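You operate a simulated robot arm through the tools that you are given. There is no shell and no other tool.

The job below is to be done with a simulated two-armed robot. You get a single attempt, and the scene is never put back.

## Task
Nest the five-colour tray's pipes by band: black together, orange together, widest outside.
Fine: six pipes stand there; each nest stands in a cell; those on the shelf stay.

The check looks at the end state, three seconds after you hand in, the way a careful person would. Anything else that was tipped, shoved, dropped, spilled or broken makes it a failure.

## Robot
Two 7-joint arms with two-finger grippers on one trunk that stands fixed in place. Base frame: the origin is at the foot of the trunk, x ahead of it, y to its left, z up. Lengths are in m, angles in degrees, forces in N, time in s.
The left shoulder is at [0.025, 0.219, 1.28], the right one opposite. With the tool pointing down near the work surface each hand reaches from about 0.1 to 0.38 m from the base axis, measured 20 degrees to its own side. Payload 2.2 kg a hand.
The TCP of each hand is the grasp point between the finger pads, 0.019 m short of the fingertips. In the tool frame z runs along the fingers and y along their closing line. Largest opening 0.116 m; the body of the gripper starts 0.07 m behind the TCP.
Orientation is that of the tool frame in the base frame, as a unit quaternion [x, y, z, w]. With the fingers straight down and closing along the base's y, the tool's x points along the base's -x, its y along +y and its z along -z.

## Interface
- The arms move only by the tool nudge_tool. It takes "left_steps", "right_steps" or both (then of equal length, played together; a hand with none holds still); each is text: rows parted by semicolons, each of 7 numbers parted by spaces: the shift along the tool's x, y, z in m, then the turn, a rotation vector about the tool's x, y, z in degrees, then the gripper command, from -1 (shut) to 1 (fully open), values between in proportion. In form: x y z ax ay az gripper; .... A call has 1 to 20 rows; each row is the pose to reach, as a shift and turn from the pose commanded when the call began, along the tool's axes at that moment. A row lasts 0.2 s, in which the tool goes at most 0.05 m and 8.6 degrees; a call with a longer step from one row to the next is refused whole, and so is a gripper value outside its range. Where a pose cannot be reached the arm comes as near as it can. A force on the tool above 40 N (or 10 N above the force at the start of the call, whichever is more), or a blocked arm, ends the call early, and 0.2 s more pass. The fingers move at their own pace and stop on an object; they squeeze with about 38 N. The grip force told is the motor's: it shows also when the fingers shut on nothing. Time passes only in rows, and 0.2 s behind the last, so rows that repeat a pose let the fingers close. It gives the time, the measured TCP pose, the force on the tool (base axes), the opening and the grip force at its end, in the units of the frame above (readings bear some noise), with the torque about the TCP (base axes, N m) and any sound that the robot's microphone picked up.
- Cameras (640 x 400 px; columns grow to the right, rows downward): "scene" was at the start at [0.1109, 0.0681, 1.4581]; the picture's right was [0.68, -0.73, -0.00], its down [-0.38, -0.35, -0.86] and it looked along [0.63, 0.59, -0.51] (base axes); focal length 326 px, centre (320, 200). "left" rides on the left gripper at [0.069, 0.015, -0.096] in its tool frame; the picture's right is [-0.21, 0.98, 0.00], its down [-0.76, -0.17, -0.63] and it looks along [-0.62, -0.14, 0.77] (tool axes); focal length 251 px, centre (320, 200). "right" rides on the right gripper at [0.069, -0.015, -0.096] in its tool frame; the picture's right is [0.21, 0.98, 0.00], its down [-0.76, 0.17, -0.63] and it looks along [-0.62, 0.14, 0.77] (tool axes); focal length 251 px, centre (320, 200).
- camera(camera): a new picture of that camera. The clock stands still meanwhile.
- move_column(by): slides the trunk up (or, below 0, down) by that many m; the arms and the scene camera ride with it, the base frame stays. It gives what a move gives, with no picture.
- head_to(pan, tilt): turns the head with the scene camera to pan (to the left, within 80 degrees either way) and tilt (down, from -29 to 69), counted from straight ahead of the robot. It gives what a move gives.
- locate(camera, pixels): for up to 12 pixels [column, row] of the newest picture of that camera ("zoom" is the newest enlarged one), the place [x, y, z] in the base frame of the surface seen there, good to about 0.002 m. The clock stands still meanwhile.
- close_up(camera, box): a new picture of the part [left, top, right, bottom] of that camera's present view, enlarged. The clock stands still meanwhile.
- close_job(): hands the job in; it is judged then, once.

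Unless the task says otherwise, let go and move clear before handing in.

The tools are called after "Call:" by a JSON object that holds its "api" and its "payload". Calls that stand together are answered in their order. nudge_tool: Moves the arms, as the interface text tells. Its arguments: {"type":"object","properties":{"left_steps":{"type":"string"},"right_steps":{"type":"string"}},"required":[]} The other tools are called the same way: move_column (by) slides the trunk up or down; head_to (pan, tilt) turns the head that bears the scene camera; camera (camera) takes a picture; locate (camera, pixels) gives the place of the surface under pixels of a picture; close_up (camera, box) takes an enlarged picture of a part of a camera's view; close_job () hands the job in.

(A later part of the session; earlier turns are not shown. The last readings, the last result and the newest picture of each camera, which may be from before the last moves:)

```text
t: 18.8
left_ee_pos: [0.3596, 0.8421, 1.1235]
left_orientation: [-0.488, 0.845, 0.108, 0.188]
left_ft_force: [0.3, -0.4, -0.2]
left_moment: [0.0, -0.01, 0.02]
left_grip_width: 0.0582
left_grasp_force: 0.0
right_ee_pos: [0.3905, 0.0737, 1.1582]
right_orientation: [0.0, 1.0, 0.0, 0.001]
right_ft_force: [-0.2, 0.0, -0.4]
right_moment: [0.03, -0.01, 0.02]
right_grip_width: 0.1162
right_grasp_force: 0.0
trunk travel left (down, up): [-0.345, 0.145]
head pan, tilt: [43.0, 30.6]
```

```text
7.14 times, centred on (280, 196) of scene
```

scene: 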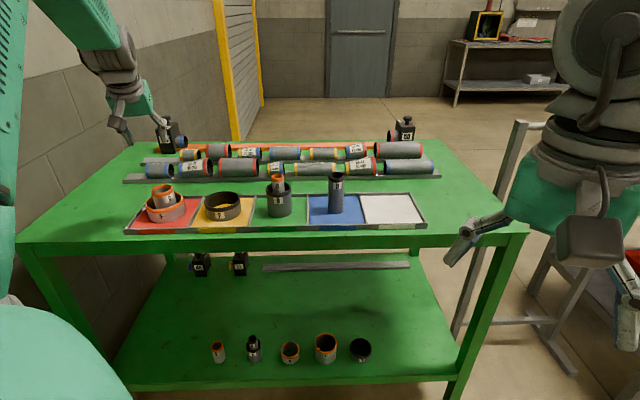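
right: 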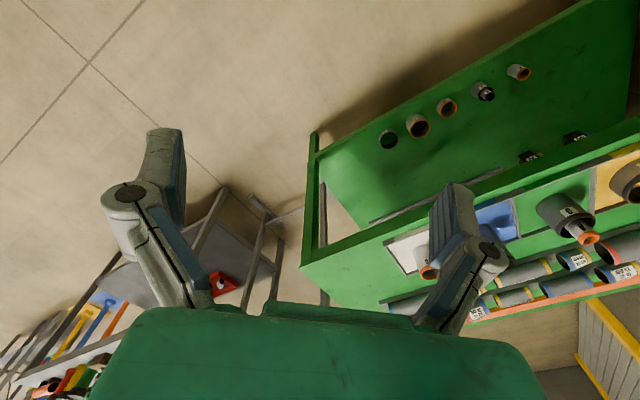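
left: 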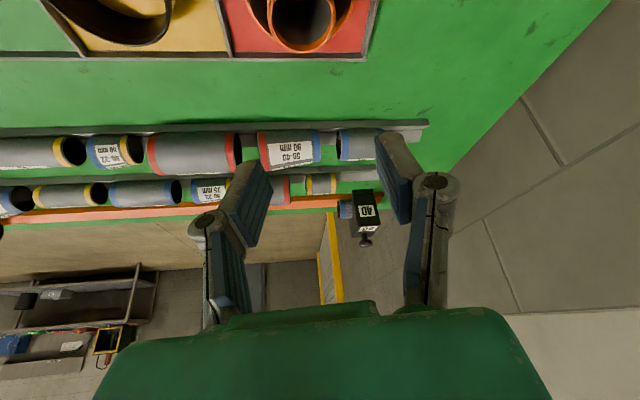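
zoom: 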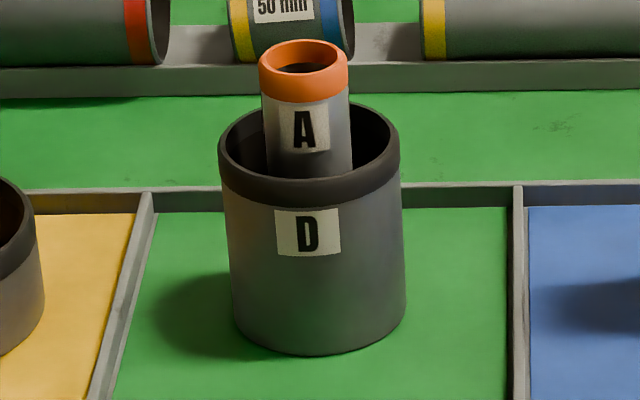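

Call:
{"api": "locate", "payload": {"camera": "zoom", "pixels": [[262, 62], [345, 62], [303, 42], [303, 74], [275, 50], [335, 72], [335, 50], [272, 73], [307, 165], [350, 130], [264, 130]]}}

Call:
{"api": "locate", "payload": {"camera": "zoom", "pixels": [[222, 140], [397, 142], [355, 106], [300, 178], [250, 111], [360, 170], [245, 170], [385, 120], [307, 240], [300, 352]]}}

Call:
{"api": "close_up", "payload": {"camera": "scene", "box": [310, 168, 366, 224]}}

```text
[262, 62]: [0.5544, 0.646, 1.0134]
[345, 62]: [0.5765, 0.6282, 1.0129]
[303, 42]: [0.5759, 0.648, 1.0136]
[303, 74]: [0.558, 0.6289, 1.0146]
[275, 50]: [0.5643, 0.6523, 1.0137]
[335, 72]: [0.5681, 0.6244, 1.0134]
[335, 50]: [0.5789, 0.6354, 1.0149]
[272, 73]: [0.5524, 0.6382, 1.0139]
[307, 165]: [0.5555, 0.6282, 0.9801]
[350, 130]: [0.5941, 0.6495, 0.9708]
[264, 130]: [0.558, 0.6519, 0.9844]
```

```text
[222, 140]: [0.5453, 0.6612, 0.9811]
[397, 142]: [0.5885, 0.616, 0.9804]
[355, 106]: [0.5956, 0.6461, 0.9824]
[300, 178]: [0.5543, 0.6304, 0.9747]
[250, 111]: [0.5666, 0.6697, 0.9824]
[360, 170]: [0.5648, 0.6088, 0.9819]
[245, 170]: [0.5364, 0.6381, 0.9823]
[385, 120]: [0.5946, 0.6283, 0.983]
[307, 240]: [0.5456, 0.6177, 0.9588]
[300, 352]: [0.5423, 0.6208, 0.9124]
```

```text
7.14 times, centred on (338, 196) of scene
```

zoom: 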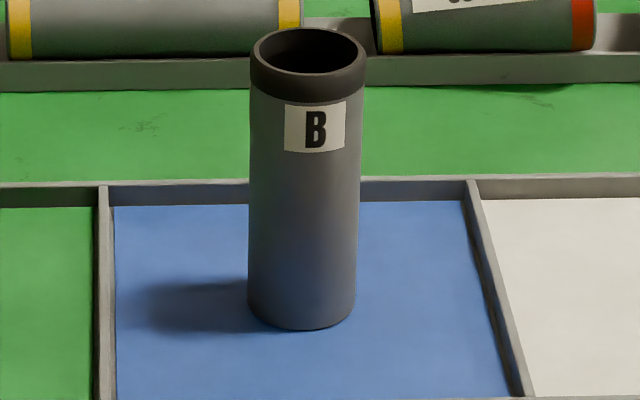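

A and D are concentric at about (0.566, 0.638), with rims at z≈1.014 and 0.982. Now B and C's new place.

Call:
{"api": "locate", "payload": {"camera": "zoom", "pixels": [[254, 55], [362, 58], [308, 31], [308, 74], [270, 38], [348, 70], [350, 38], [268, 70], [304, 325], [308, 200]]}}

Call:
{"api": "close_up", "payload": {"camera": "scene", "box": [137, 168, 193, 224]}}

```text
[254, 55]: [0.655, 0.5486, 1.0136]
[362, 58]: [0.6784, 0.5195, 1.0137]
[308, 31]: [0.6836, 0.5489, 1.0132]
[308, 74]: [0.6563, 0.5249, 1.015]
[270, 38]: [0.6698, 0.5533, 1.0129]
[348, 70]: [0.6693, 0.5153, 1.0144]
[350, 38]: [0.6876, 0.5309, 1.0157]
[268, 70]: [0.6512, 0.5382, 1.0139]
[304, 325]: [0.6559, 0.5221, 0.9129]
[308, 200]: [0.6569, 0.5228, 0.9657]
```

```text
7.14 times, centred on (165, 196) of scene
```

zoom: 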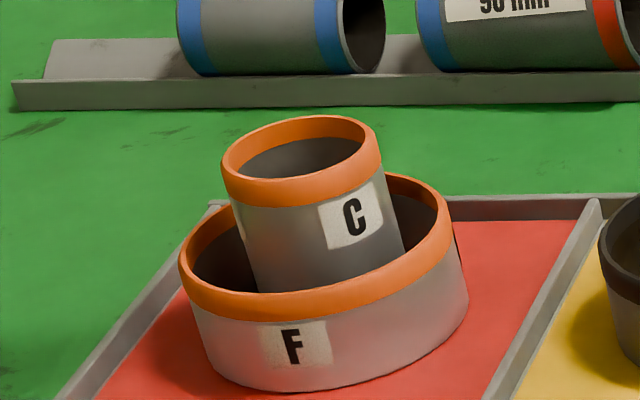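

Call:
{"api": "locate", "payload": {"camera": "zoom", "pixels": [[225, 166], [375, 140], [300, 118], [295, 181], [245, 137], [345, 170], [350, 122], [245, 180]]}}

Call:
{"api": "locate", "payload": {"camera": "zoom", "pixels": [[182, 260], [448, 210], [405, 178], [320, 292], [205, 225], [400, 265], [215, 290], [435, 195]]}}

```text
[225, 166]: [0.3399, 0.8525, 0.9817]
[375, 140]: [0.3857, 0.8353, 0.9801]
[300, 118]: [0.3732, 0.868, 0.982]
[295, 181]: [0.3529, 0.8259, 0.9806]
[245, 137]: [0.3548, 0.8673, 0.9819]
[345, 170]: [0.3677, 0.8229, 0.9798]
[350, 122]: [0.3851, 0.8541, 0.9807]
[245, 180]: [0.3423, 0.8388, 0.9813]
```

```text
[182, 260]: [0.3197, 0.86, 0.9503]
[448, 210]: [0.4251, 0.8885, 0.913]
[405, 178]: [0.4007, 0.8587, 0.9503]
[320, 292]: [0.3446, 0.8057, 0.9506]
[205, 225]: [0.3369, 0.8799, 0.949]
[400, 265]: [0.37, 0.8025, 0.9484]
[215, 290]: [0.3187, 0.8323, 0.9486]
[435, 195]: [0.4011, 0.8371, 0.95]
```

C's new centre is about (0.3625, 0.8455) inside F, well within the ring. I'll now move the half-open hand level at z≈1.12 to above A (0.566, 0.638), turning back 20 degrees.

Call:
{"api": "nudge_tool", "payload": {"left_steps": "0.0084 -0.0351 -0.0039 1.06 0 2.27 0; 0.0167 -0.0702 -0.0078 2.12 0 4.53 0; 0.0251 -0.1053 -0.0117 3.17 0 6.80 0; 0.0335 -0.1404 -0.0156 4.23 0 9.06 0; 0.0418 -0.1754 -0.0195 5.29 0 11.33 0; 0.0502 -0.2105 -0.0234 6.35 0 13.59 0; 0.0585 -0.2456 -0.0273 7.40 0 15.86 0; 0.0669 -0.2807 -0.0312 8.46 0 18.12 0; 0.0669 -0.2807 -0.0312 8.46 0 18.12 0"}}

Call:
{"api": "camera", "payload": {"camera": "left"}}

Call:
{"api": "camera", "payload": {"camera": "scene"}}

```text
t: 20.8
left_ee_pos: [0.5658, 0.6386, 1.1226]
left_orientation: [-0.334, 0.917, 0.074, 0.205]
left_ft_force: [-0.1, 0.5, 0.3]
left_moment: [0.0, 0.03, 0.02]
left_grip_width: 0.0582
left_grasp_force: 0.1
right_ee_pos: [0.3897, 0.074, 1.1595]
right_orientation: [-0.001, 1.0, 0.0, 0.001]
right_ft_force: [-1.4, -0.3, -0.7]
right_moment: [0.01, 0.0, -0.02]
right_grip_width: 0.116
right_grasp_force: 0.0
trunk travel left (down, up): [-0.345, 0.145]
head pan, tilt: [43.0, 30.6]
```

```text
taken
```

left: 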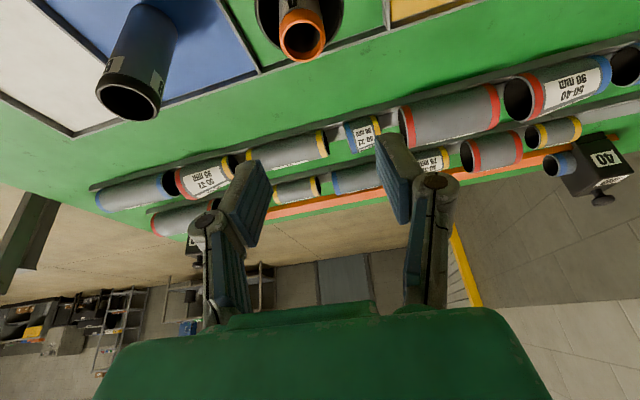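

```text
taken
```

scene: 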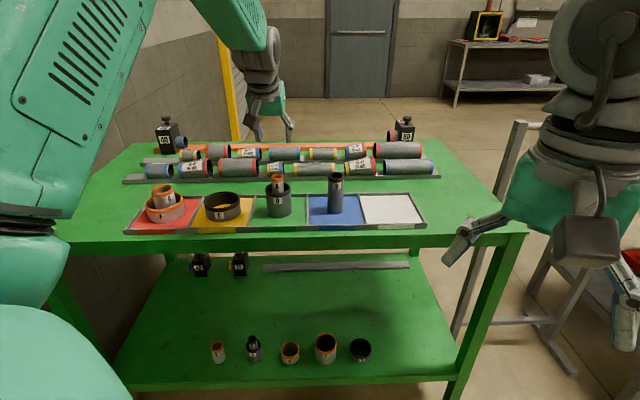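

A's rim shows in the left picture near (302, 36), slightly off from the expected (305, 45). I'll measure it in an enlarged wrist view before descending.

Call:
{"api": "close_up", "payload": {"camera": "left", "box": [240, 0, 370, 80]}}

```text
4.92 times, centred on (305, 40) of left
```

zoom: 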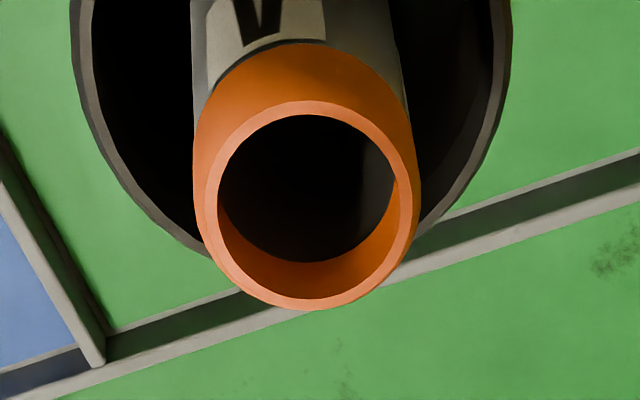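

Call:
{"api": "locate", "payload": {"camera": "zoom", "pixels": [[211, 200], [409, 215], [310, 107], [315, 302], [240, 135], [385, 275], [380, 140], [235, 272]]}}

Call:
{"api": "locate", "payload": {"camera": "zoom", "pixels": [[78, 50], [503, 60], [120, 180], [470, 170], [95, 120], [490, 120], [300, 20], [300, 70]]}}

```text
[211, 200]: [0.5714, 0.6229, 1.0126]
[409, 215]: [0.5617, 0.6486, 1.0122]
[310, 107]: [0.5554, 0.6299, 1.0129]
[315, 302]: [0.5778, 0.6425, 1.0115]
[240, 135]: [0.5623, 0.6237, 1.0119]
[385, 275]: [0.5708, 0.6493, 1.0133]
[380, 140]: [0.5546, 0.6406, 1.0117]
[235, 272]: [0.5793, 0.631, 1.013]
```

```text
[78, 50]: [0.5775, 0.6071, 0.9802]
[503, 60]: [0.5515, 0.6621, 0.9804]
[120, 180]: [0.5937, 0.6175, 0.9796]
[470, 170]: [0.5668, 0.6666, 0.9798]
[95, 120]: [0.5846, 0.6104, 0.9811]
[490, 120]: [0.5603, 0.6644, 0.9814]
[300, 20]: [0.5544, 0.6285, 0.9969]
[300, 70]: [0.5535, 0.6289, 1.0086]
```

The wrist view puts A at (0.5667, 0.636), its rim at z≈1.013 and D's rim at 0.980, matching the scene view within 2 mm. I'll shift 2 mm and descend to just above A for a check.

Call:
{"api": "nudge_tool", "payload": {"left_steps": "0.0114 -0.0005 0.0234 0 0 0 0; 0.0228 -0.001 0.0468 0 0 0 0; 0.0342 -0.0015 0.0702 0 0 0 0; 0.0342 -0.0015 0.0702 0 0 0 0"}}

Call:
{"api": "camera", "payload": {"camera": "left"}}

Call:
{"api": "close_up", "payload": {"camera": "scene", "box": [230, 130, 330, 230]}}

```text
t: 21.8
left_ee_pos: [0.5664, 0.6355, 1.0452]
left_orientation: [-0.334, 0.917, 0.074, 0.204]
left_ft_force: [0.3, -0.3, 0.3]
left_moment: [0.02, 0.0, -0.01]
left_grip_width: 0.0578
left_grasp_force: 0.1
right_ee_pos: [0.3909, 0.0736, 1.1587]
right_orientation: [0.0, 1.0, 0.0, -0.001]
right_ft_force: [-0.3, -0.3, -0.3]
right_moment: [-0.02, -0.03, 0.01]
right_grip_width: 0.1161
right_grasp_force: 0.0
trunk travel left (down, up): [-0.345, 0.145]
head pan, tilt: [43.0, 30.6]
```

```text
taken
```

left: 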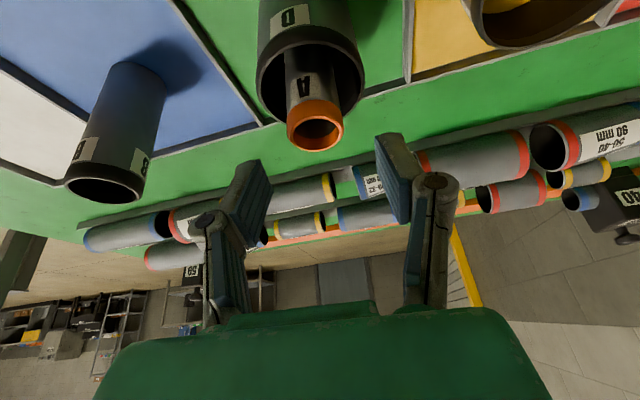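

```text
4.00 times, centred on (280, 180) of scene
```

zoom: 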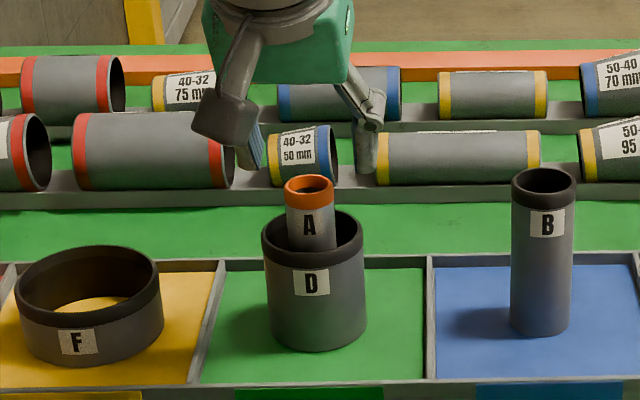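

A's rim at px (316, 133) is where it should be (314, 137) and the fingers will pass either side of it. I'll go down to z≈1.008, keeping the tips just above D's rim.

Call:
{"api": "nudge_tool", "payload": {"left_steps": "0.0078 0 0.0168 0 0 0 0; 0.0140 0 0.0300 0 0 0 0; 0.0157 0 0.0335 0 0 0 0; 0.0157 0 0.0335 0 0 0 0"}}

Call:
{"api": "camera", "payload": {"camera": "left"}}

Call:
{"api": "close_up", "payload": {"camera": "scene", "box": [240, 150, 320, 220]}}

```text
t: 22.8
left_ee_pos: [0.5668, 0.6354, 1.0062]
left_orientation: [-0.334, 0.917, 0.074, 0.203]
left_ft_force: [0.1, 0.8, 0.5]
left_moment: [0.0, -0.01, -0.02]
left_grip_width: 0.0578
left_grasp_force: 0.1
right_ee_pos: [0.3899, 0.0721, 1.1594]
right_orientation: [0.0, 1.0, 0.0, 0.001]
right_ft_force: [-0.1, -0.5, -0.6]
right_moment: [0.01, -0.03, -0.02]
right_grip_width: 0.1156
right_grasp_force: 0.2
trunk travel left (down, up): [-0.345, 0.145]
head pan, tilt: [43.0, 30.6]
```

```text
taken
```

left: 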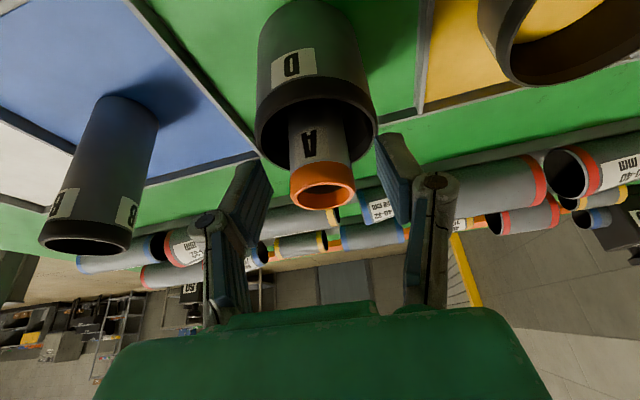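

```text
5.71 times, centred on (280, 185) of scene
```

zoom: 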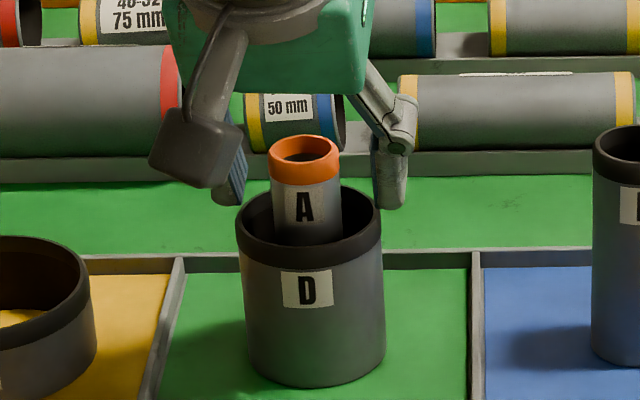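

A's rim (px 322, 189) is at the grasp point and the fingertips sit just above D's rim. I'll close on A.

Call:
{"api": "nudge_tool", "payload": {"left_steps": "0 0 0 0 0 0 -0.4; 0 0 0 0 0 0 -1; 0 0 0 0 0 0 -1; 0 0 0 0 0 0 -1"}}

Call:
{"api": "camera", "payload": {"camera": "left"}}

Call:
{"api": "close_up", "payload": {"camera": "scene", "box": [240, 150, 320, 220]}}

```text
t: 23.8
left_ee_pos: [0.5672, 0.6355, 1.0072]
left_orientation: [-0.334, 0.917, 0.075, 0.203]
left_ft_force: [0.5, 1.1, -0.4]
left_moment: [0.04, 0.0, -0.04]
left_grip_width: 0.0304
left_grasp_force: 37.8
right_ee_pos: [0.3896, 0.0718, 1.1596]
right_orientation: [0.0, 1.0, 0.0, 0.0]
right_ft_force: [-0.4, -0.9, -0.6]
right_moment: [-0.03, 0.02, -0.01]
right_grip_width: 0.116
right_grasp_force: 0.1
trunk travel left (down, up): [-0.345, 0.145]
head pan, tilt: [43.0, 30.6]
```

```text
taken
```

left: 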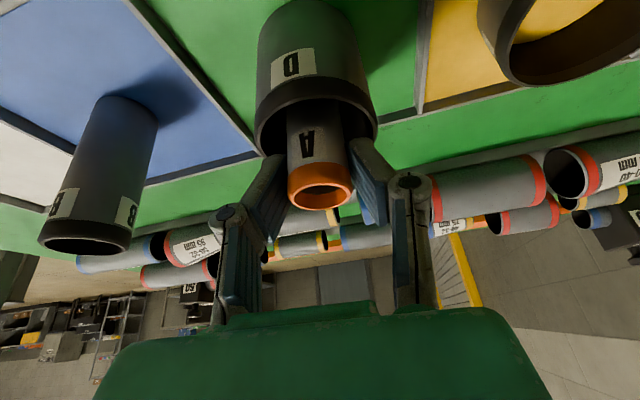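

```text
5.71 times, centred on (280, 185) of scene
```

zoom: 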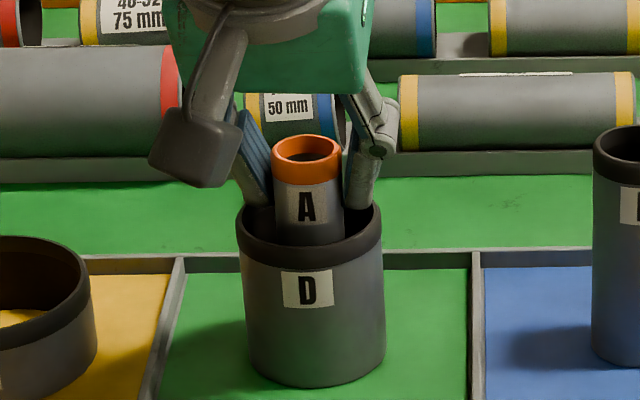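

A is held at a 30 mm opening, 38 N, and D hasn't moved. I'll lift straight up by 0.105 m so A's foot clears D.

Call:
{"api": "nudge_tool", "payload": {"left_steps": "-0.0042 0 -0.0091 0 0 0 -1; -0.0127 0 -0.0272 0 0 0 -1; -0.0211 0 -0.0453 0 0 0 -1; -0.0296 0 -0.0634 0 0 0 -1; -0.0381 0 -0.0815 0 0 0 -1; -0.0444 0 -0.0951 0 0 0 -1; -0.0444 0 -0.0951 0 0 0 -1"}}

Call:
{"api": "close_up", "payload": {"camera": "scene", "box": [210, 100, 330, 230]}}

Call:
{"api": "camera", "payload": {"camera": "left"}}

```text
t: 25.4
left_ee_pos: [0.5675, 0.6352, 1.1129]
left_orientation: [-0.334, 0.917, 0.074, 0.205]
left_ft_force: [-0.4, -0.2, -1.6]
left_moment: [0.03, 0.05, 0.01]
left_grip_width: 0.0303
left_grasp_force: 38.4
right_ee_pos: [0.3923, 0.0736, 1.1577]
right_orientation: [0.0, 1.0, 0.0, 0.001]
right_ft_force: [-0.7, -0.1, -0.3]
right_moment: [-0.04, 0.0, 0.02]
right_grip_width: 0.1159
right_grasp_force: 0.0
trunk travel left (down, up): [-0.345, 0.145]
head pan, tilt: [43.0, 30.6]
```

```text
3.08 times, centred on (270, 165) of scene
```

zoom: 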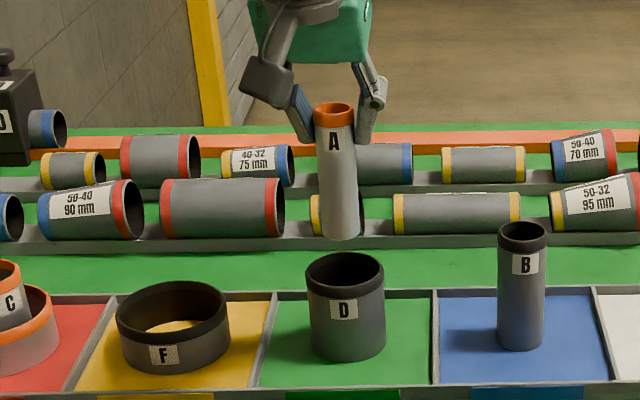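

```text
taken
```

left: 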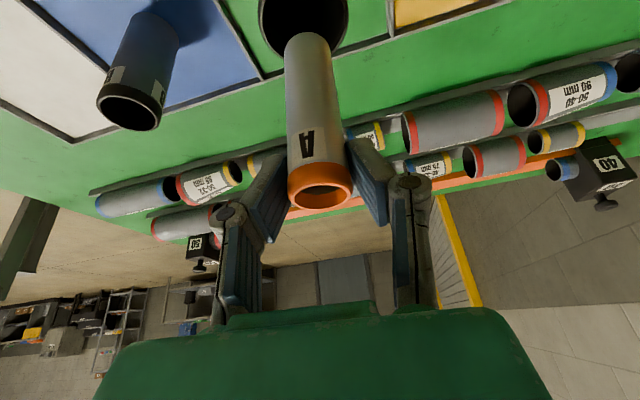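

A hangs free above D. I'll check that it's upright from points at its top and foot in this enlarged view.

Call:
{"api": "close_up", "payload": {"camera": "scene", "box": [245, 125, 305, 185]}}

```text
6.67 times, centred on (275, 155) of scene
```

zoom: 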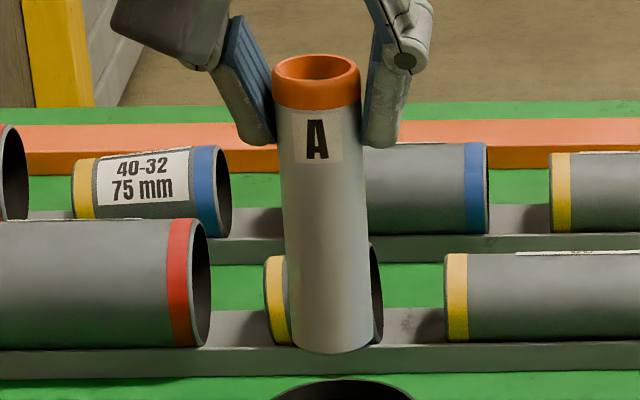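

Call:
{"api": "locate", "payload": {"camera": "zoom", "pixels": [[275, 72], [358, 68], [316, 56], [316, 82], [316, 110], [325, 180], [328, 250], [332, 340], [295, 335], [367, 330]]}}

```text
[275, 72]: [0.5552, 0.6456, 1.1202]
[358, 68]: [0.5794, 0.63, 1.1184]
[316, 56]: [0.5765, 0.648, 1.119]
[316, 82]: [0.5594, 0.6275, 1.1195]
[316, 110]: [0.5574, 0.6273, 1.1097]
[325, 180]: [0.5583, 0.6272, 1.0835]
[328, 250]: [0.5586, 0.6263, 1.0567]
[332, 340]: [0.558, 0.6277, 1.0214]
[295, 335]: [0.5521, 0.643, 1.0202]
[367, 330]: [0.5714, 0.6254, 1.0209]
```

A hangs upright (front line x 0.558-0.559 over its height) with its foot near z=1.017. I'll carry it level to above C, about (-0.206, +0.207) away, turning 20 degrees.

Call:
{"api": "nudge_tool", "payload": {"left_steps": "0.0028 0.0364 -0.0013 -1.06 0 -2.27 -1; 0.0056 0.0728 -0.0026 -2.12 0 -4.53 -1; 0.0084 0.1091 -0.0039 -3.17 0 -6.80 -1; 0.0112 0.1455 -0.0052 -4.23 0 -9.06 -1; 0.0140 0.1819 -0.0065 -5.29 0 -11.33 -1; 0.0168 0.2183 -0.0078 -6.35 0 -13.59 -1; 0.0196 0.2546 -0.0091 -7.40 0 -15.86 -1; 0.0224 0.2910 -0.0104 -8.46 0 -18.12 -1; 0.0224 0.2910 -0.0104 -8.46 0 -18.12 -1"}}

Call:
{"api": "close_up", "payload": {"camera": "left", "box": [220, 0, 420, 125]}}

Call:
{"api": "close_up", "payload": {"camera": "scene", "box": [115, 110, 235, 235]}}

```text
t: 27.4
left_ee_pos: [0.3611, 0.8424, 1.1131]
left_orientation: [-0.488, 0.845, 0.109, 0.188]
left_ft_force: [-0.3, -0.6, -1.0]
left_moment: [0.03, 0.0, -0.01]
left_grip_width: 0.03
left_grasp_force: 37.9
right_ee_pos: [0.3914, 0.0726, 1.1584]
right_orientation: [0.0, 1.0, 0.0, 0.0]
right_ft_force: [0.2, 0.3, -0.8]
right_moment: [0.0, 0.01, -0.01]
right_grip_width: 0.116
right_grasp_force: 0.0
trunk travel left (down, up): [-0.345, 0.145]
head pan, tilt: [43.0, 30.6]
```

```text
3.20 times, centred on (320, 62) of left
```

zoom: 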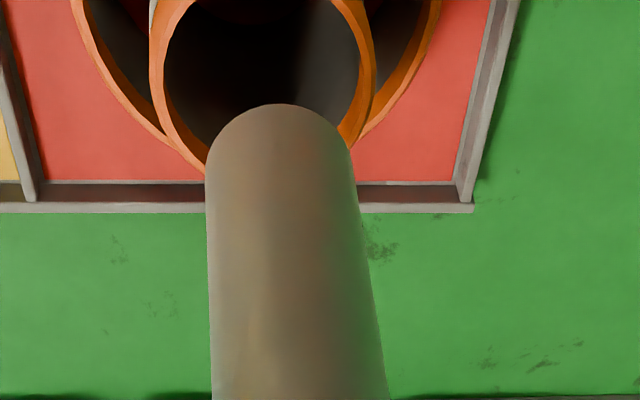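

```text
3.20 times, centred on (175, 172) of scene
```

zoom: 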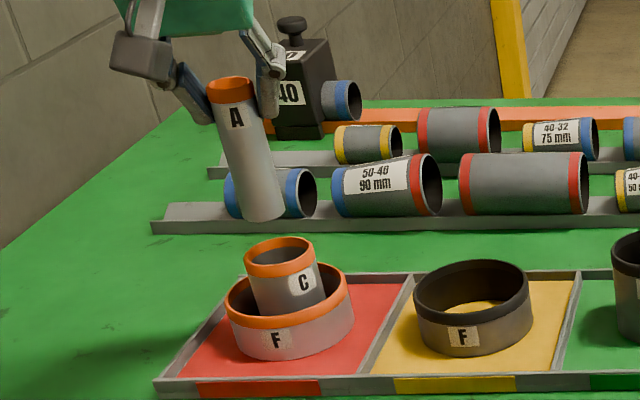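

A hangs over C with its foot visible in the wrist view. I'll measure C's rim and A's foot together with the wrist camera to align them.

Call:
{"api": "close_up", "payload": {"camera": "left", "box": [220, 0, 420, 125]}}

Call:
{"api": "locate", "payload": {"camera": "zoom", "pixels": [[157, 40], [369, 55], [163, 90], [365, 90], [180, 130], [350, 130], [160, 10], [360, 10], [195, 155], [345, 142]]}}

Call:
{"api": "locate", "payload": {"camera": "zoom", "pixels": [[280, 110], [215, 150], [345, 150], [280, 180], [280, 250], [280, 350], [82, 30], [430, 40], [110, 90], [400, 95]]}}

```text
3.20 times, centred on (320, 62) of left
```

zoom: 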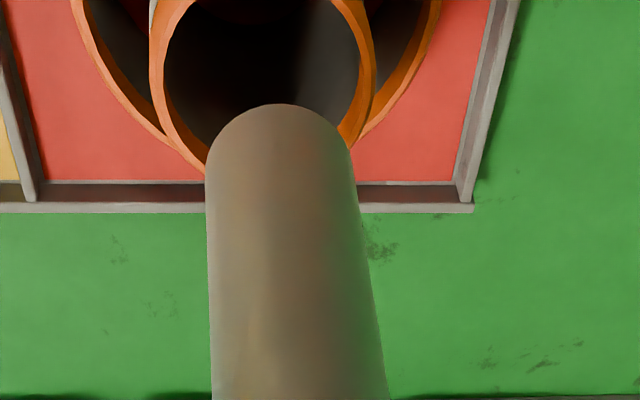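

```text
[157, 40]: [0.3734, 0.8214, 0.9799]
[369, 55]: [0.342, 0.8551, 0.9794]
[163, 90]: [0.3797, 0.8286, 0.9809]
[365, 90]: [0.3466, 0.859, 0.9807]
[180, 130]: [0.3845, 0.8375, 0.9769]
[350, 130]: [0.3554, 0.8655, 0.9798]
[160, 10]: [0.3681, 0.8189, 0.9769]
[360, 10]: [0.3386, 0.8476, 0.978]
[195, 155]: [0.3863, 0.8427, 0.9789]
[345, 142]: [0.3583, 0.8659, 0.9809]
```

```text
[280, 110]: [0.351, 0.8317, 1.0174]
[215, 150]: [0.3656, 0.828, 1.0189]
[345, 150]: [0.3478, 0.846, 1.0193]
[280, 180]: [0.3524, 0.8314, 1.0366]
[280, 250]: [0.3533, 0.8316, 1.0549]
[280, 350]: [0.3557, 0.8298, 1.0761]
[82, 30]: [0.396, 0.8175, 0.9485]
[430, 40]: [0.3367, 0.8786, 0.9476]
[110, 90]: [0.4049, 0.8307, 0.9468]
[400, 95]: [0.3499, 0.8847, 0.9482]
```

The wrist view puts C's rim centre at about (0.3625, 0.8425), close to A's expected axis (0.361, 0.843). I'll cross-check A's rim with the scene camera, which had C at (0.3627, 0.8456).

Call:
{"api": "close_up", "payload": {"camera": "scene", "box": [170, 125, 230, 165]}}

Call:
{"api": "close_up", "payload": {"camera": "scene", "box": [180, 130, 230, 200]}}

Call:
{"api": "camera", "payload": {"camera": "scene"}}

```text
10.00 times, centred on (200, 145) of scene
```

zoom: 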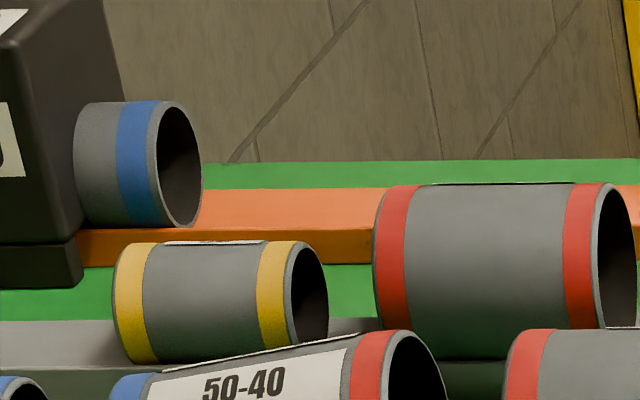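

```text
5.71 times, centred on (205, 165) of scene
```

zoom: 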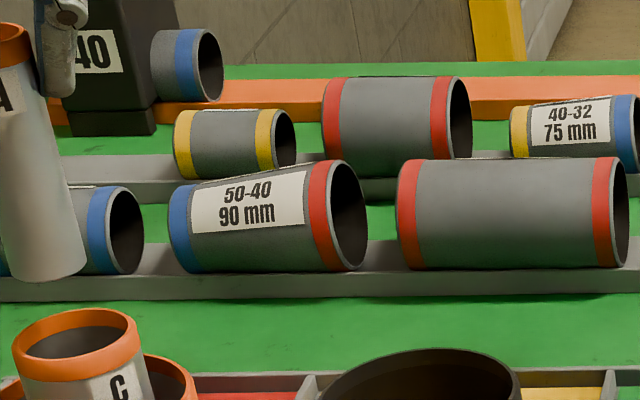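

```text
taken
```

scene: 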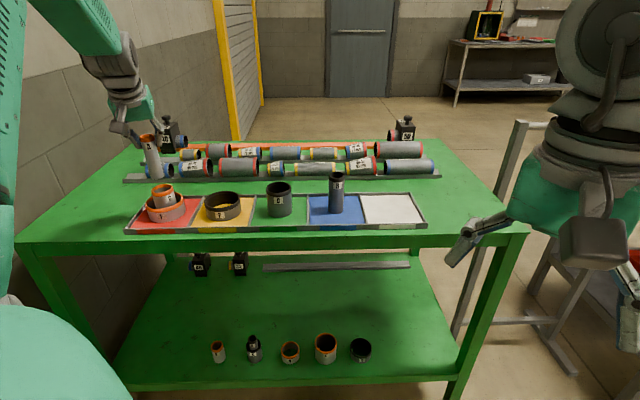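

A is at scene px (152, 160), further left than I boxed. I'll enlarge that spot with C in one picture.

Call:
{"api": "close_up", "payload": {"camera": "scene", "box": [125, 130, 195, 210]}}

```text
5.00 times, centred on (160, 170) of scene
```

zoom: 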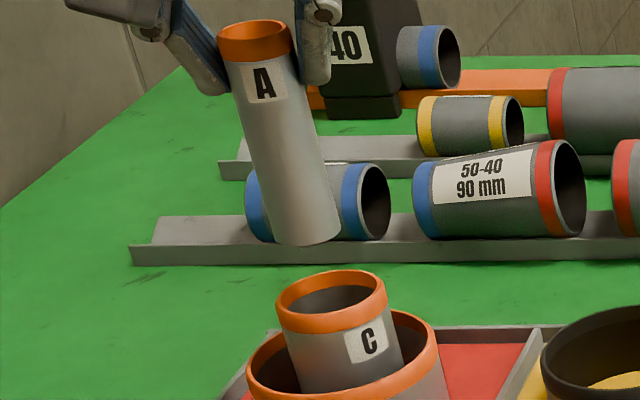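

Call:
{"api": "locate", "payload": {"camera": "zoom", "pixels": [[219, 36], [287, 30], [252, 22], [254, 40], [277, 236], [335, 225], [305, 243], [265, 130], [255, 75]]}}

Call:
{"api": "locate", "payload": {"camera": "zoom", "pixels": [[279, 307], [384, 288], [331, 272], [327, 317], [293, 287], [365, 308], [365, 273], [295, 320]]}}

```text
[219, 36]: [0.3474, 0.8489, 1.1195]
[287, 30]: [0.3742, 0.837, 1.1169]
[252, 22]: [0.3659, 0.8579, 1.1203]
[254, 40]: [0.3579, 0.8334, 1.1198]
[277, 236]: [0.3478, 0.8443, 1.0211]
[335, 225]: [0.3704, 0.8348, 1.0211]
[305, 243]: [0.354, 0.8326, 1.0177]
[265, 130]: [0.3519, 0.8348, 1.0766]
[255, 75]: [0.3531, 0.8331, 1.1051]
```

```text
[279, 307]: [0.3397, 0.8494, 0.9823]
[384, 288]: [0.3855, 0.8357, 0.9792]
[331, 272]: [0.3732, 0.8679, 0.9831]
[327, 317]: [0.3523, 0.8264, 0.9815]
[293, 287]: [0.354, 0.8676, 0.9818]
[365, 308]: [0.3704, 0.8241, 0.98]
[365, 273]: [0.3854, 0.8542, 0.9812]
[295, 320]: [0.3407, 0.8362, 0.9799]
```

Both cameras agree A is only about 1.4 mm off C's axis, in -x. I'll correct that and lower 30 mm so A's foot is just above C's rim.

Call:
{"api": "nudge_tool", "payload": {"left_steps": "0.0060 -0.0006 0.0138 0 0 0 -1; 0.0119 -0.0011 0.0276 0 0 0 -1; 0.0119 -0.0011 0.0276 0 0 0 -1"}}

Call:
{"api": "close_up", "payload": {"camera": "left", "box": [220, 0, 420, 125]}}

Call:
{"api": "close_up", "payload": {"camera": "scene", "box": [125, 140, 195, 220]}}

```text
t: 28.2
left_ee_pos: [0.3608, 0.8425, 1.0838]
left_orientation: [-0.488, 0.845, 0.108, 0.189]
left_ft_force: [-0.3, -0.1, -1.8]
left_moment: [0.0, -0.02, -0.02]
left_grip_width: 0.0299
left_grasp_force: 37.5
right_ee_pos: [0.39, 0.0736, 1.158]
right_orientation: [-0.001, 1.0, 0.0, 0.001]
right_ft_force: [0.0, -0.1, 0.5]
right_moment: [0.02, -0.03, -0.01]
right_grip_width: 0.1161
right_grasp_force: 0.1
trunk travel left (down, up): [-0.345, 0.145]
head pan, tilt: [43.0, 30.6]
```

```text
3.20 times, centred on (320, 62) of left
```

zoom: 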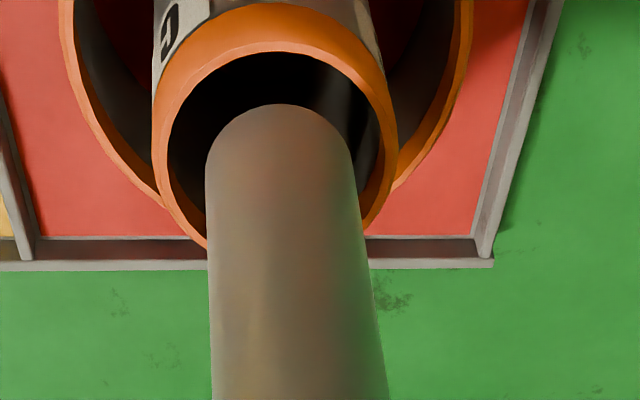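

```text
5.00 times, centred on (160, 180) of scene
```

zoom: 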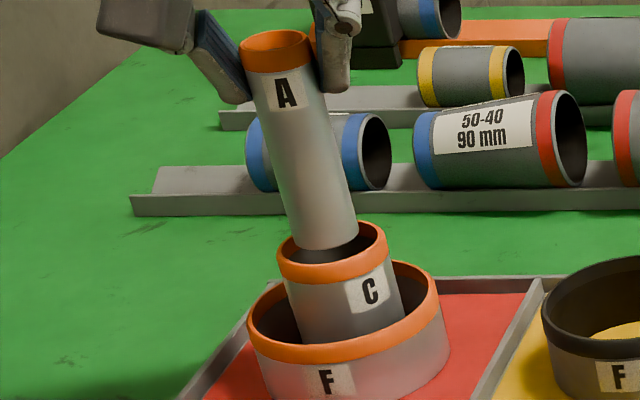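

A's foot sits centred over C's bore in the wrist view (foot centre col 281 against bore centre col 276, about 1 mm). I'll lower it 74 mm into C.

Call:
{"api": "nudge_tool", "payload": {"left_steps": "0.0063 0 0.0136 0 0 0 -1; 0.0127 0 0.0272 0 0 0 -1; 0.0190 0 0.0408 0 0 0 -1; 0.0254 0 0.0544 0 0 0 -1; 0.0296 0 0.0634 0 0 0 -1; 0.0313 0 0.0670 0 0 0 -1; 0.0313 0 0.0670 0 0 0 -1"}}

Call:
{"api": "close_up", "payload": {"camera": "scene", "box": [125, 150, 205, 225]}}

Call:
{"api": "camera", "payload": {"camera": "left"}}

```text
t: 29.8
left_ee_pos: [0.3618, 0.8437, 1.0091]
left_orientation: [-0.489, 0.845, 0.109, 0.188]
left_ft_force: [-0.5, -0.6, -1.9]
left_moment: [-0.01, 0.02, -0.01]
left_grip_width: 0.0299
left_grasp_force: 37.7
right_ee_pos: [0.39, 0.074, 1.1593]
right_orientation: [0.0, 1.0, 0.0, 0.001]
right_ft_force: [-0.2, -0.3, -0.5]
right_moment: [-0.05, -0.02, -0.01]
right_grip_width: 0.116
right_grasp_force: 0.1
trunk travel left (down, up): [-0.345, 0.145]
head pan, tilt: [43.0, 30.6]
```

```text
5.33 times, centred on (165, 188) of scene
```

zoom: 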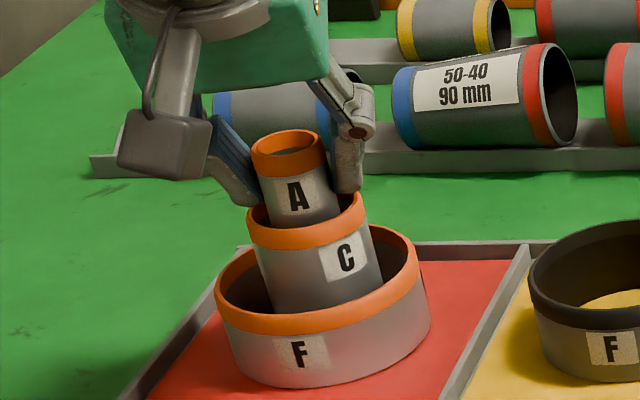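

```text
taken
```

left: 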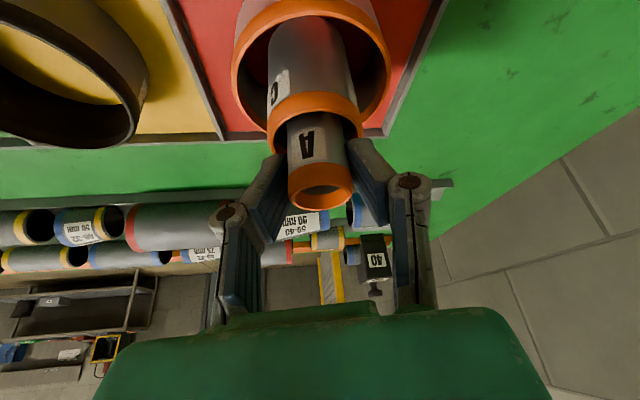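

A is inside C, still hanging by its weight with its foot a millimetre or two off the floor. I'll lower it 2 mm to touch down.

Call:
{"api": "nudge_tool", "payload": {"left_steps": "0.0004 0 0.0009 0 0 0 -1; 0.0008 0 0.0018 0 0 0 -1; 0.0008 0 0.0018 0 0 0 -1"}}

```text
t: 30.6
left_ee_pos: [0.3622, 0.8426, 1.0078]
left_orientation: [-0.487, 0.845, 0.109, 0.189]
left_ft_force: [-0.9, 0.8, 3.1]
left_moment: [0.02, 0.05, -0.04]
left_grip_width: 0.0298
left_grasp_force: 37.8
right_ee_pos: [0.3901, 0.0723, 1.1592]
right_orientation: [0.0, 1.0, 0.001, 0.001]
right_ft_force: [-0.6, 0.6, 1.0]
right_moment: [-0.01, 0.01, -0.01]
right_grip_width: 0.1157
right_grasp_force: 0.0
trunk travel left (down, up): [-0.345, 0.145]
head pan, tilt: [43.0, 30.6]
```

The force turned to +3.1 N, so A stands on the floor inside C. I'll open to 58 mm.

Call:
{"api": "nudge_tool", "payload": {"left_steps": "0 0 0 0 0 0 -0.3; 0 0 0 0 0 0 0; 0 0 0 0 0 0 0"}}

Call:
{"api": "camera", "payload": {"camera": "left"}}

Call:
{"api": "close_up", "payload": {"camera": "scene", "box": [125, 150, 205, 225]}}

```text
t: 31.4
left_ee_pos: [0.3622, 0.844, 1.0069]
left_orientation: [-0.488, 0.845, 0.108, 0.189]
left_ft_force: [-0.3, -0.1, 0.3]
left_moment: [-0.02, 0.0, -0.02]
left_grip_width: 0.058
left_grasp_force: 0.1
right_ee_pos: [0.3908, 0.0719, 1.1594]
right_orientation: [0.0, 1.0, 0.0, 0.002]
right_ft_force: [-0.1, 0.3, 0.0]
right_moment: [0.0, 0.0, -0.02]
right_grip_width: 0.116
right_grasp_force: 0.0
trunk travel left (down, up): [-0.345, 0.145]
head pan, tilt: [43.0, 30.6]
```

```text
taken
```

left: 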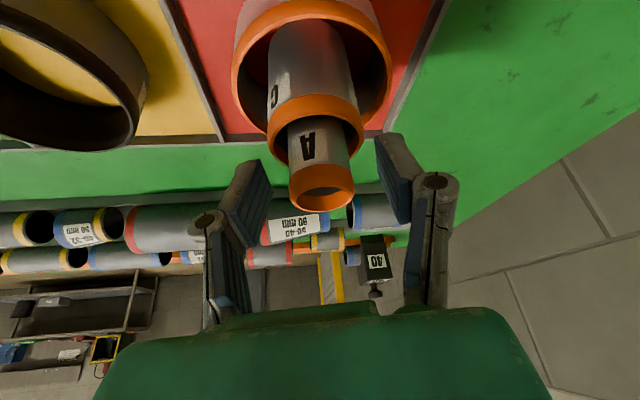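

```text
5.33 times, centred on (165, 188) of scene
```

zoom: 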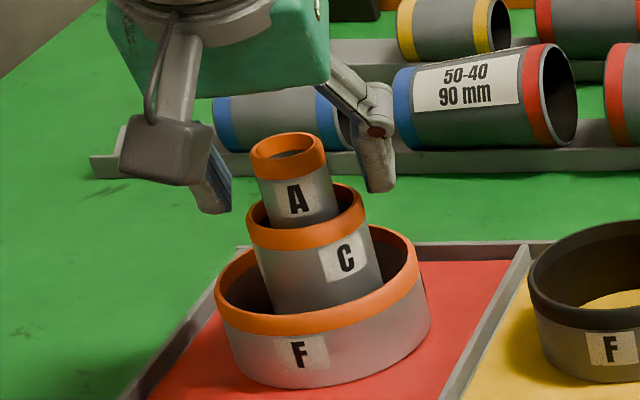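

The orange nest A-in-C-in-F stands free in the red cell. I'll raise the hand straight up by 0.12 m.

Call:
{"api": "nudge_tool", "payload": {"left_steps": "-0.0042 0 -0.0091 0 0 0 0; -0.0169 0 -0.0362 0 0 0 0; -0.0338 0 -0.0725 0 0 0 0; -0.0508 0 -0.1087 0 0 0 0; -0.0508 0 -0.1087 0 0 0 0"}}

Call:
{"api": "camera", "payload": {"camera": "left"}}

Call:
{"api": "close_up", "payload": {"camera": "scene", "box": [115, 130, 245, 235]}}

```text
t: 32.6
left_ee_pos: [0.362, 0.8435, 1.127]
left_orientation: [-0.488, 0.846, 0.108, 0.188]
left_ft_force: [-0.2, 0.3, 0.6]
left_moment: [-0.01, 0.04, 0.02]
left_grip_width: 0.0583
left_grasp_force: 0.0
right_ee_pos: [0.3899, 0.0723, 1.1587]
right_orientation: [0.0, 1.0, 0.0, 0.001]
right_ft_force: [0.0, 0.4, -0.1]
right_moment: [-0.03, 0.01, 0.0]
right_grip_width: 0.1158
right_grasp_force: 0.0
trunk travel left (down, up): [-0.345, 0.145]
head pan, tilt: [43.0, 30.6]
```

```text
taken
```

left: 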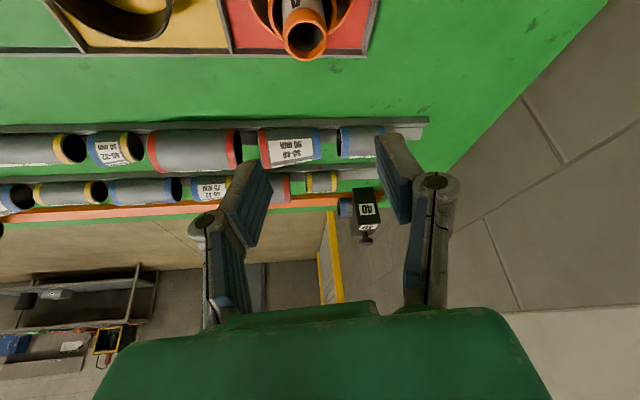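

```text
3.81 times, centred on (180, 182) of scene
```

zoom: 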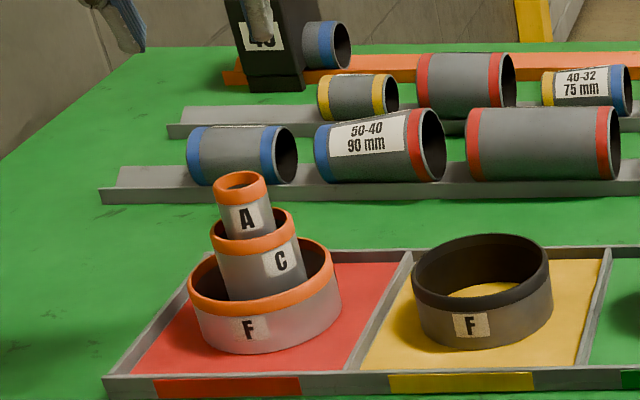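

The orange nest is done and upright. I'll move level to above D (0.566, 0.637), turning back 20 degrees and opening wider.

Call:
{"api": "nudge_tool", "payload": {"left_steps": "0.0087 -0.0350 -0.0041 1.06 0 2.27 0; 0.0174 -0.0699 -0.0081 2.12 0 4.53 0; 0.0261 -0.1049 -0.0122 3.17 0 6.80 0.3; 0.0348 -0.1399 -0.0163 4.23 0 9.06 0.6; 0.0435 -0.1748 -0.0203 5.29 0 11.33 0.6; 0.0522 -0.2098 -0.0244 6.35 0 13.59 0.6; 0.0609 -0.2447 -0.0284 7.40 0 15.86 0.6; 0.0696 -0.2797 -0.0325 8.46 0 18.12 0.6; 0.0696 -0.2797 -0.0325 8.46 0 18.12 0.6"}}

Call:
{"api": "close_up", "payload": {"camera": "left", "box": [220, 0, 400, 112]}}

Call:
{"api": "camera", "payload": {"camera": "left"}}

```text
t: 34.6
left_ee_pos: [0.5657, 0.6377, 1.127]
left_orientation: [-0.334, 0.917, 0.074, 0.205]
left_ft_force: [-0.1, 0.2, 0.1]
left_moment: [-0.04, 0.0, 0.01]
left_grip_width: 0.093
left_grasp_force: 0.0
right_ee_pos: [0.3904, 0.0738, 1.1606]
right_orientation: [0.0, 1.0, 0.0, 0.001]
right_ft_force: [-0.2, 0.3, 0.1]
right_moment: [-0.02, -0.03, -0.04]
right_grip_width: 0.1158
right_grasp_force: 0.2
trunk travel left (down, up): [-0.345, 0.145]
head pan, tilt: [43.0, 30.6]
```

```text
3.56 times, centred on (310, 56) of left
```

zoom: 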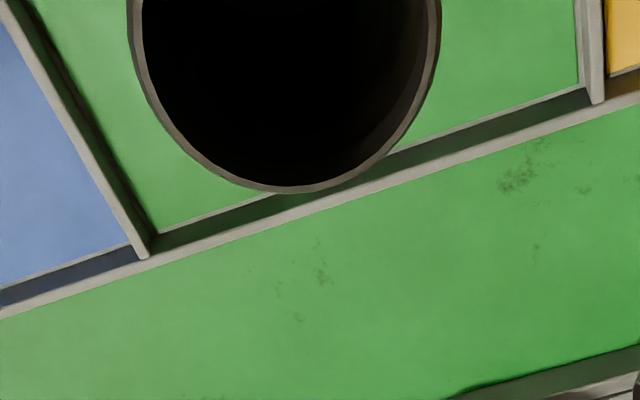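

```text
taken
```

left: 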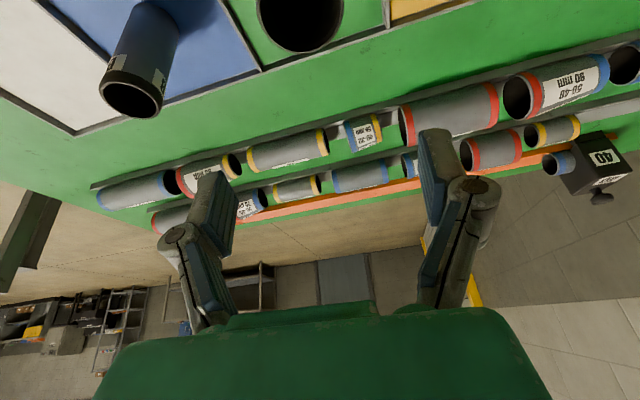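

D's open bore is now empty (px 300, 15). I'll come down 70 mm to view its whole rim.

Call:
{"api": "nudge_tool", "payload": {"left_steps": "0.0099 0 0.0211 0 0 0 0.6; 0.0197 0 0.0423 0 0 0 0.6; 0.0296 0 0.0634 0 0 0 0.6; 0.0296 0 0.0634 0 0 0 0.6"}}

Call:
{"api": "close_up", "payload": {"camera": "left", "box": [230, 10, 390, 120]}}

```text
t: 35.6
left_ee_pos: [0.5654, 0.6354, 1.0565]
left_orientation: [-0.334, 0.917, 0.074, 0.204]
left_ft_force: [-0.6, 0.0, -0.8]
left_moment: [0.0, 0.0, 0.0]
left_grip_width: 0.0929
left_grasp_force: 0.1
right_ee_pos: [0.3911, 0.0733, 1.1591]
right_orientation: [0.0, 1.0, 0.0, 0.001]
right_ft_force: [-0.4, 1.0, 1.1]
right_moment: [-0.03, 0.0, -0.01]
right_grip_width: 0.1159
right_grasp_force: 0.2
trunk travel left (down, up): [-0.345, 0.145]
head pan, tilt: [43.0, 30.6]
```

```text
3.64 times, centred on (310, 65) of left
```

zoom: 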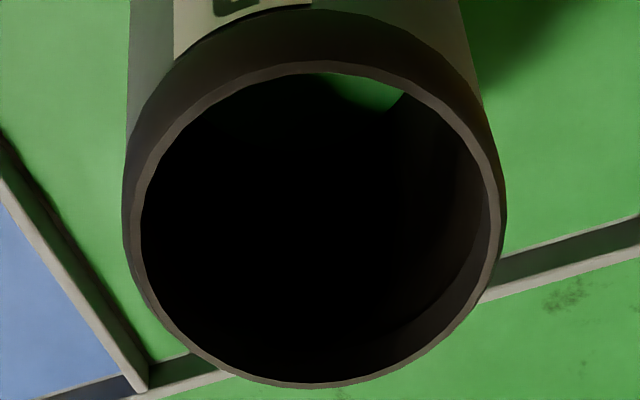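

Call:
{"api": "locate", "payload": {"camera": "zoom", "pixels": [[136, 210], [496, 215], [315, 68], [318, 382], [190, 112], [450, 330], [440, 105], [185, 330], [150, 160], [488, 270]]}}

```text
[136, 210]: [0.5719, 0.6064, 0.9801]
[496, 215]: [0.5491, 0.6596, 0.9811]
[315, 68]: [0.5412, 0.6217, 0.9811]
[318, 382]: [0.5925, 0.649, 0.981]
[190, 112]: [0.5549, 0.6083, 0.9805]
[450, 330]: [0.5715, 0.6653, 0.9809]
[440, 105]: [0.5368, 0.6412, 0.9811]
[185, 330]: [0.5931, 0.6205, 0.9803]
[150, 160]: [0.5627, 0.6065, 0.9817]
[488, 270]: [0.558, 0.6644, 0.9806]
```

D's rim fits a circle centred at (0.566, 0.6355), about 61 mm wide, within a millimetre of the hand's axis. I'll descend to z≈0.977 with the fingers at 93 mm.

Call:
{"api": "nudge_tool", "payload": {"left_steps": "0.0112 0 0.0240 0 0 0 0.6; 0.0224 0 0.0480 0 0 0 0.6; 0.0305 0 0.0653 0 0 0 0.6; 0.0336 0 0.0720 0 0 0 0.6; 0.0336 0 0.0720 0 0 0 0.6"}}

Call:
{"api": "camera", "payload": {"camera": "left"}}

Call:
{"api": "close_up", "payload": {"camera": "scene", "box": [235, 150, 325, 225]}}

```text
t: 36.8
left_ee_pos: [0.5664, 0.6371, 0.9775]
left_orientation: [-0.334, 0.917, 0.074, 0.204]
left_ft_force: [0.6, -0.6, -0.1]
left_moment: [-0.01, -0.01, 0.0]
left_grip_width: 0.0928
left_grasp_force: 0.0
right_ee_pos: [0.3902, 0.0731, 1.1599]
right_orientation: [-0.001, 1.0, 0.001, 0.001]
right_ft_force: [-0.4, -0.3, -0.4]
right_moment: [0.01, 0.02, 0.02]
right_grip_width: 0.1159
right_grasp_force: 0.0
trunk travel left (down, up): [-0.345, 0.145]
head pan, tilt: [43.0, 30.6]
```

```text
taken
```

left: 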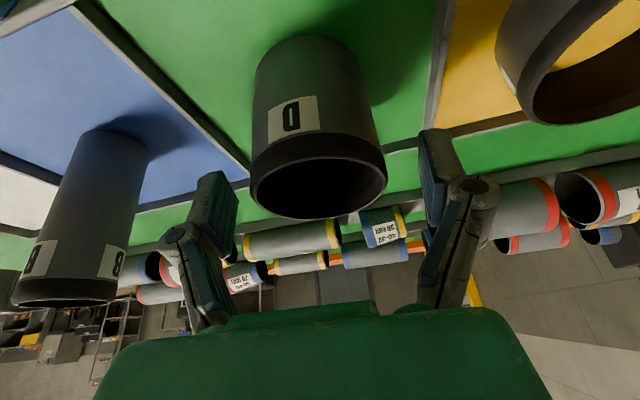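

```text
5.33 times, centred on (280, 188) of scene
```

zoom: 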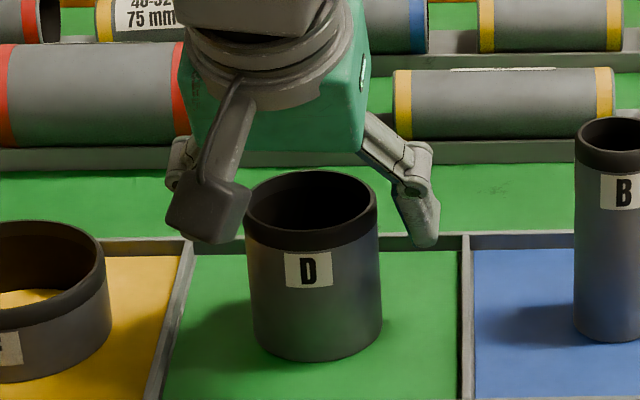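

D's rim (px 318, 188) lies at the grasp point, with both fingers outside it. I'll close on D.

Call:
{"api": "nudge_tool", "payload": {"left_steps": "0 0 0 0 0 0 0.2; 0 0 0 0 0 0 -1; 0 0 0 0 0 0 -1; 0 0 0 0 0 0 -1"}}

Call:
{"api": "camera", "payload": {"camera": "left"}}

```text
t: 37.8
left_ee_pos: [0.5667, 0.6371, 0.9768]
left_orientation: [-0.334, 0.917, 0.074, 0.205]
left_ft_force: [0.4, 0.4, 0.6]
left_moment: [-0.02, 0.0, 0.03]
left_grip_width: 0.064
left_grasp_force: 37.7
right_ee_pos: [0.3908, 0.073, 1.1588]
right_orientation: [0.0, 1.0, 0.0, 0.001]
right_ft_force: [0.4, 0.8, 0.4]
right_moment: [0.01, 0.0, 0.02]
right_grip_width: 0.1161
right_grasp_force: 0.0
trunk travel left (down, up): [-0.345, 0.145]
head pan, tilt: [43.0, 30.6]
```

```text
taken
```

left: 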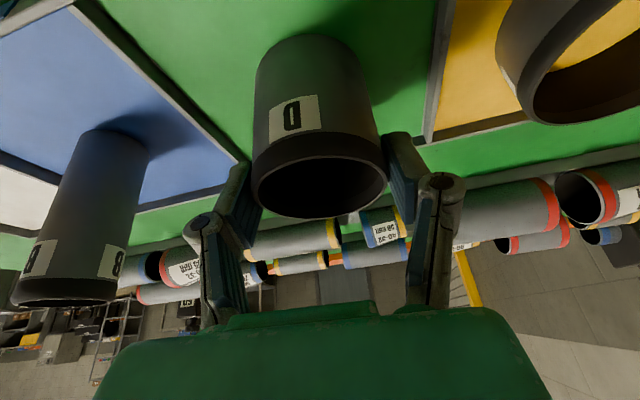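

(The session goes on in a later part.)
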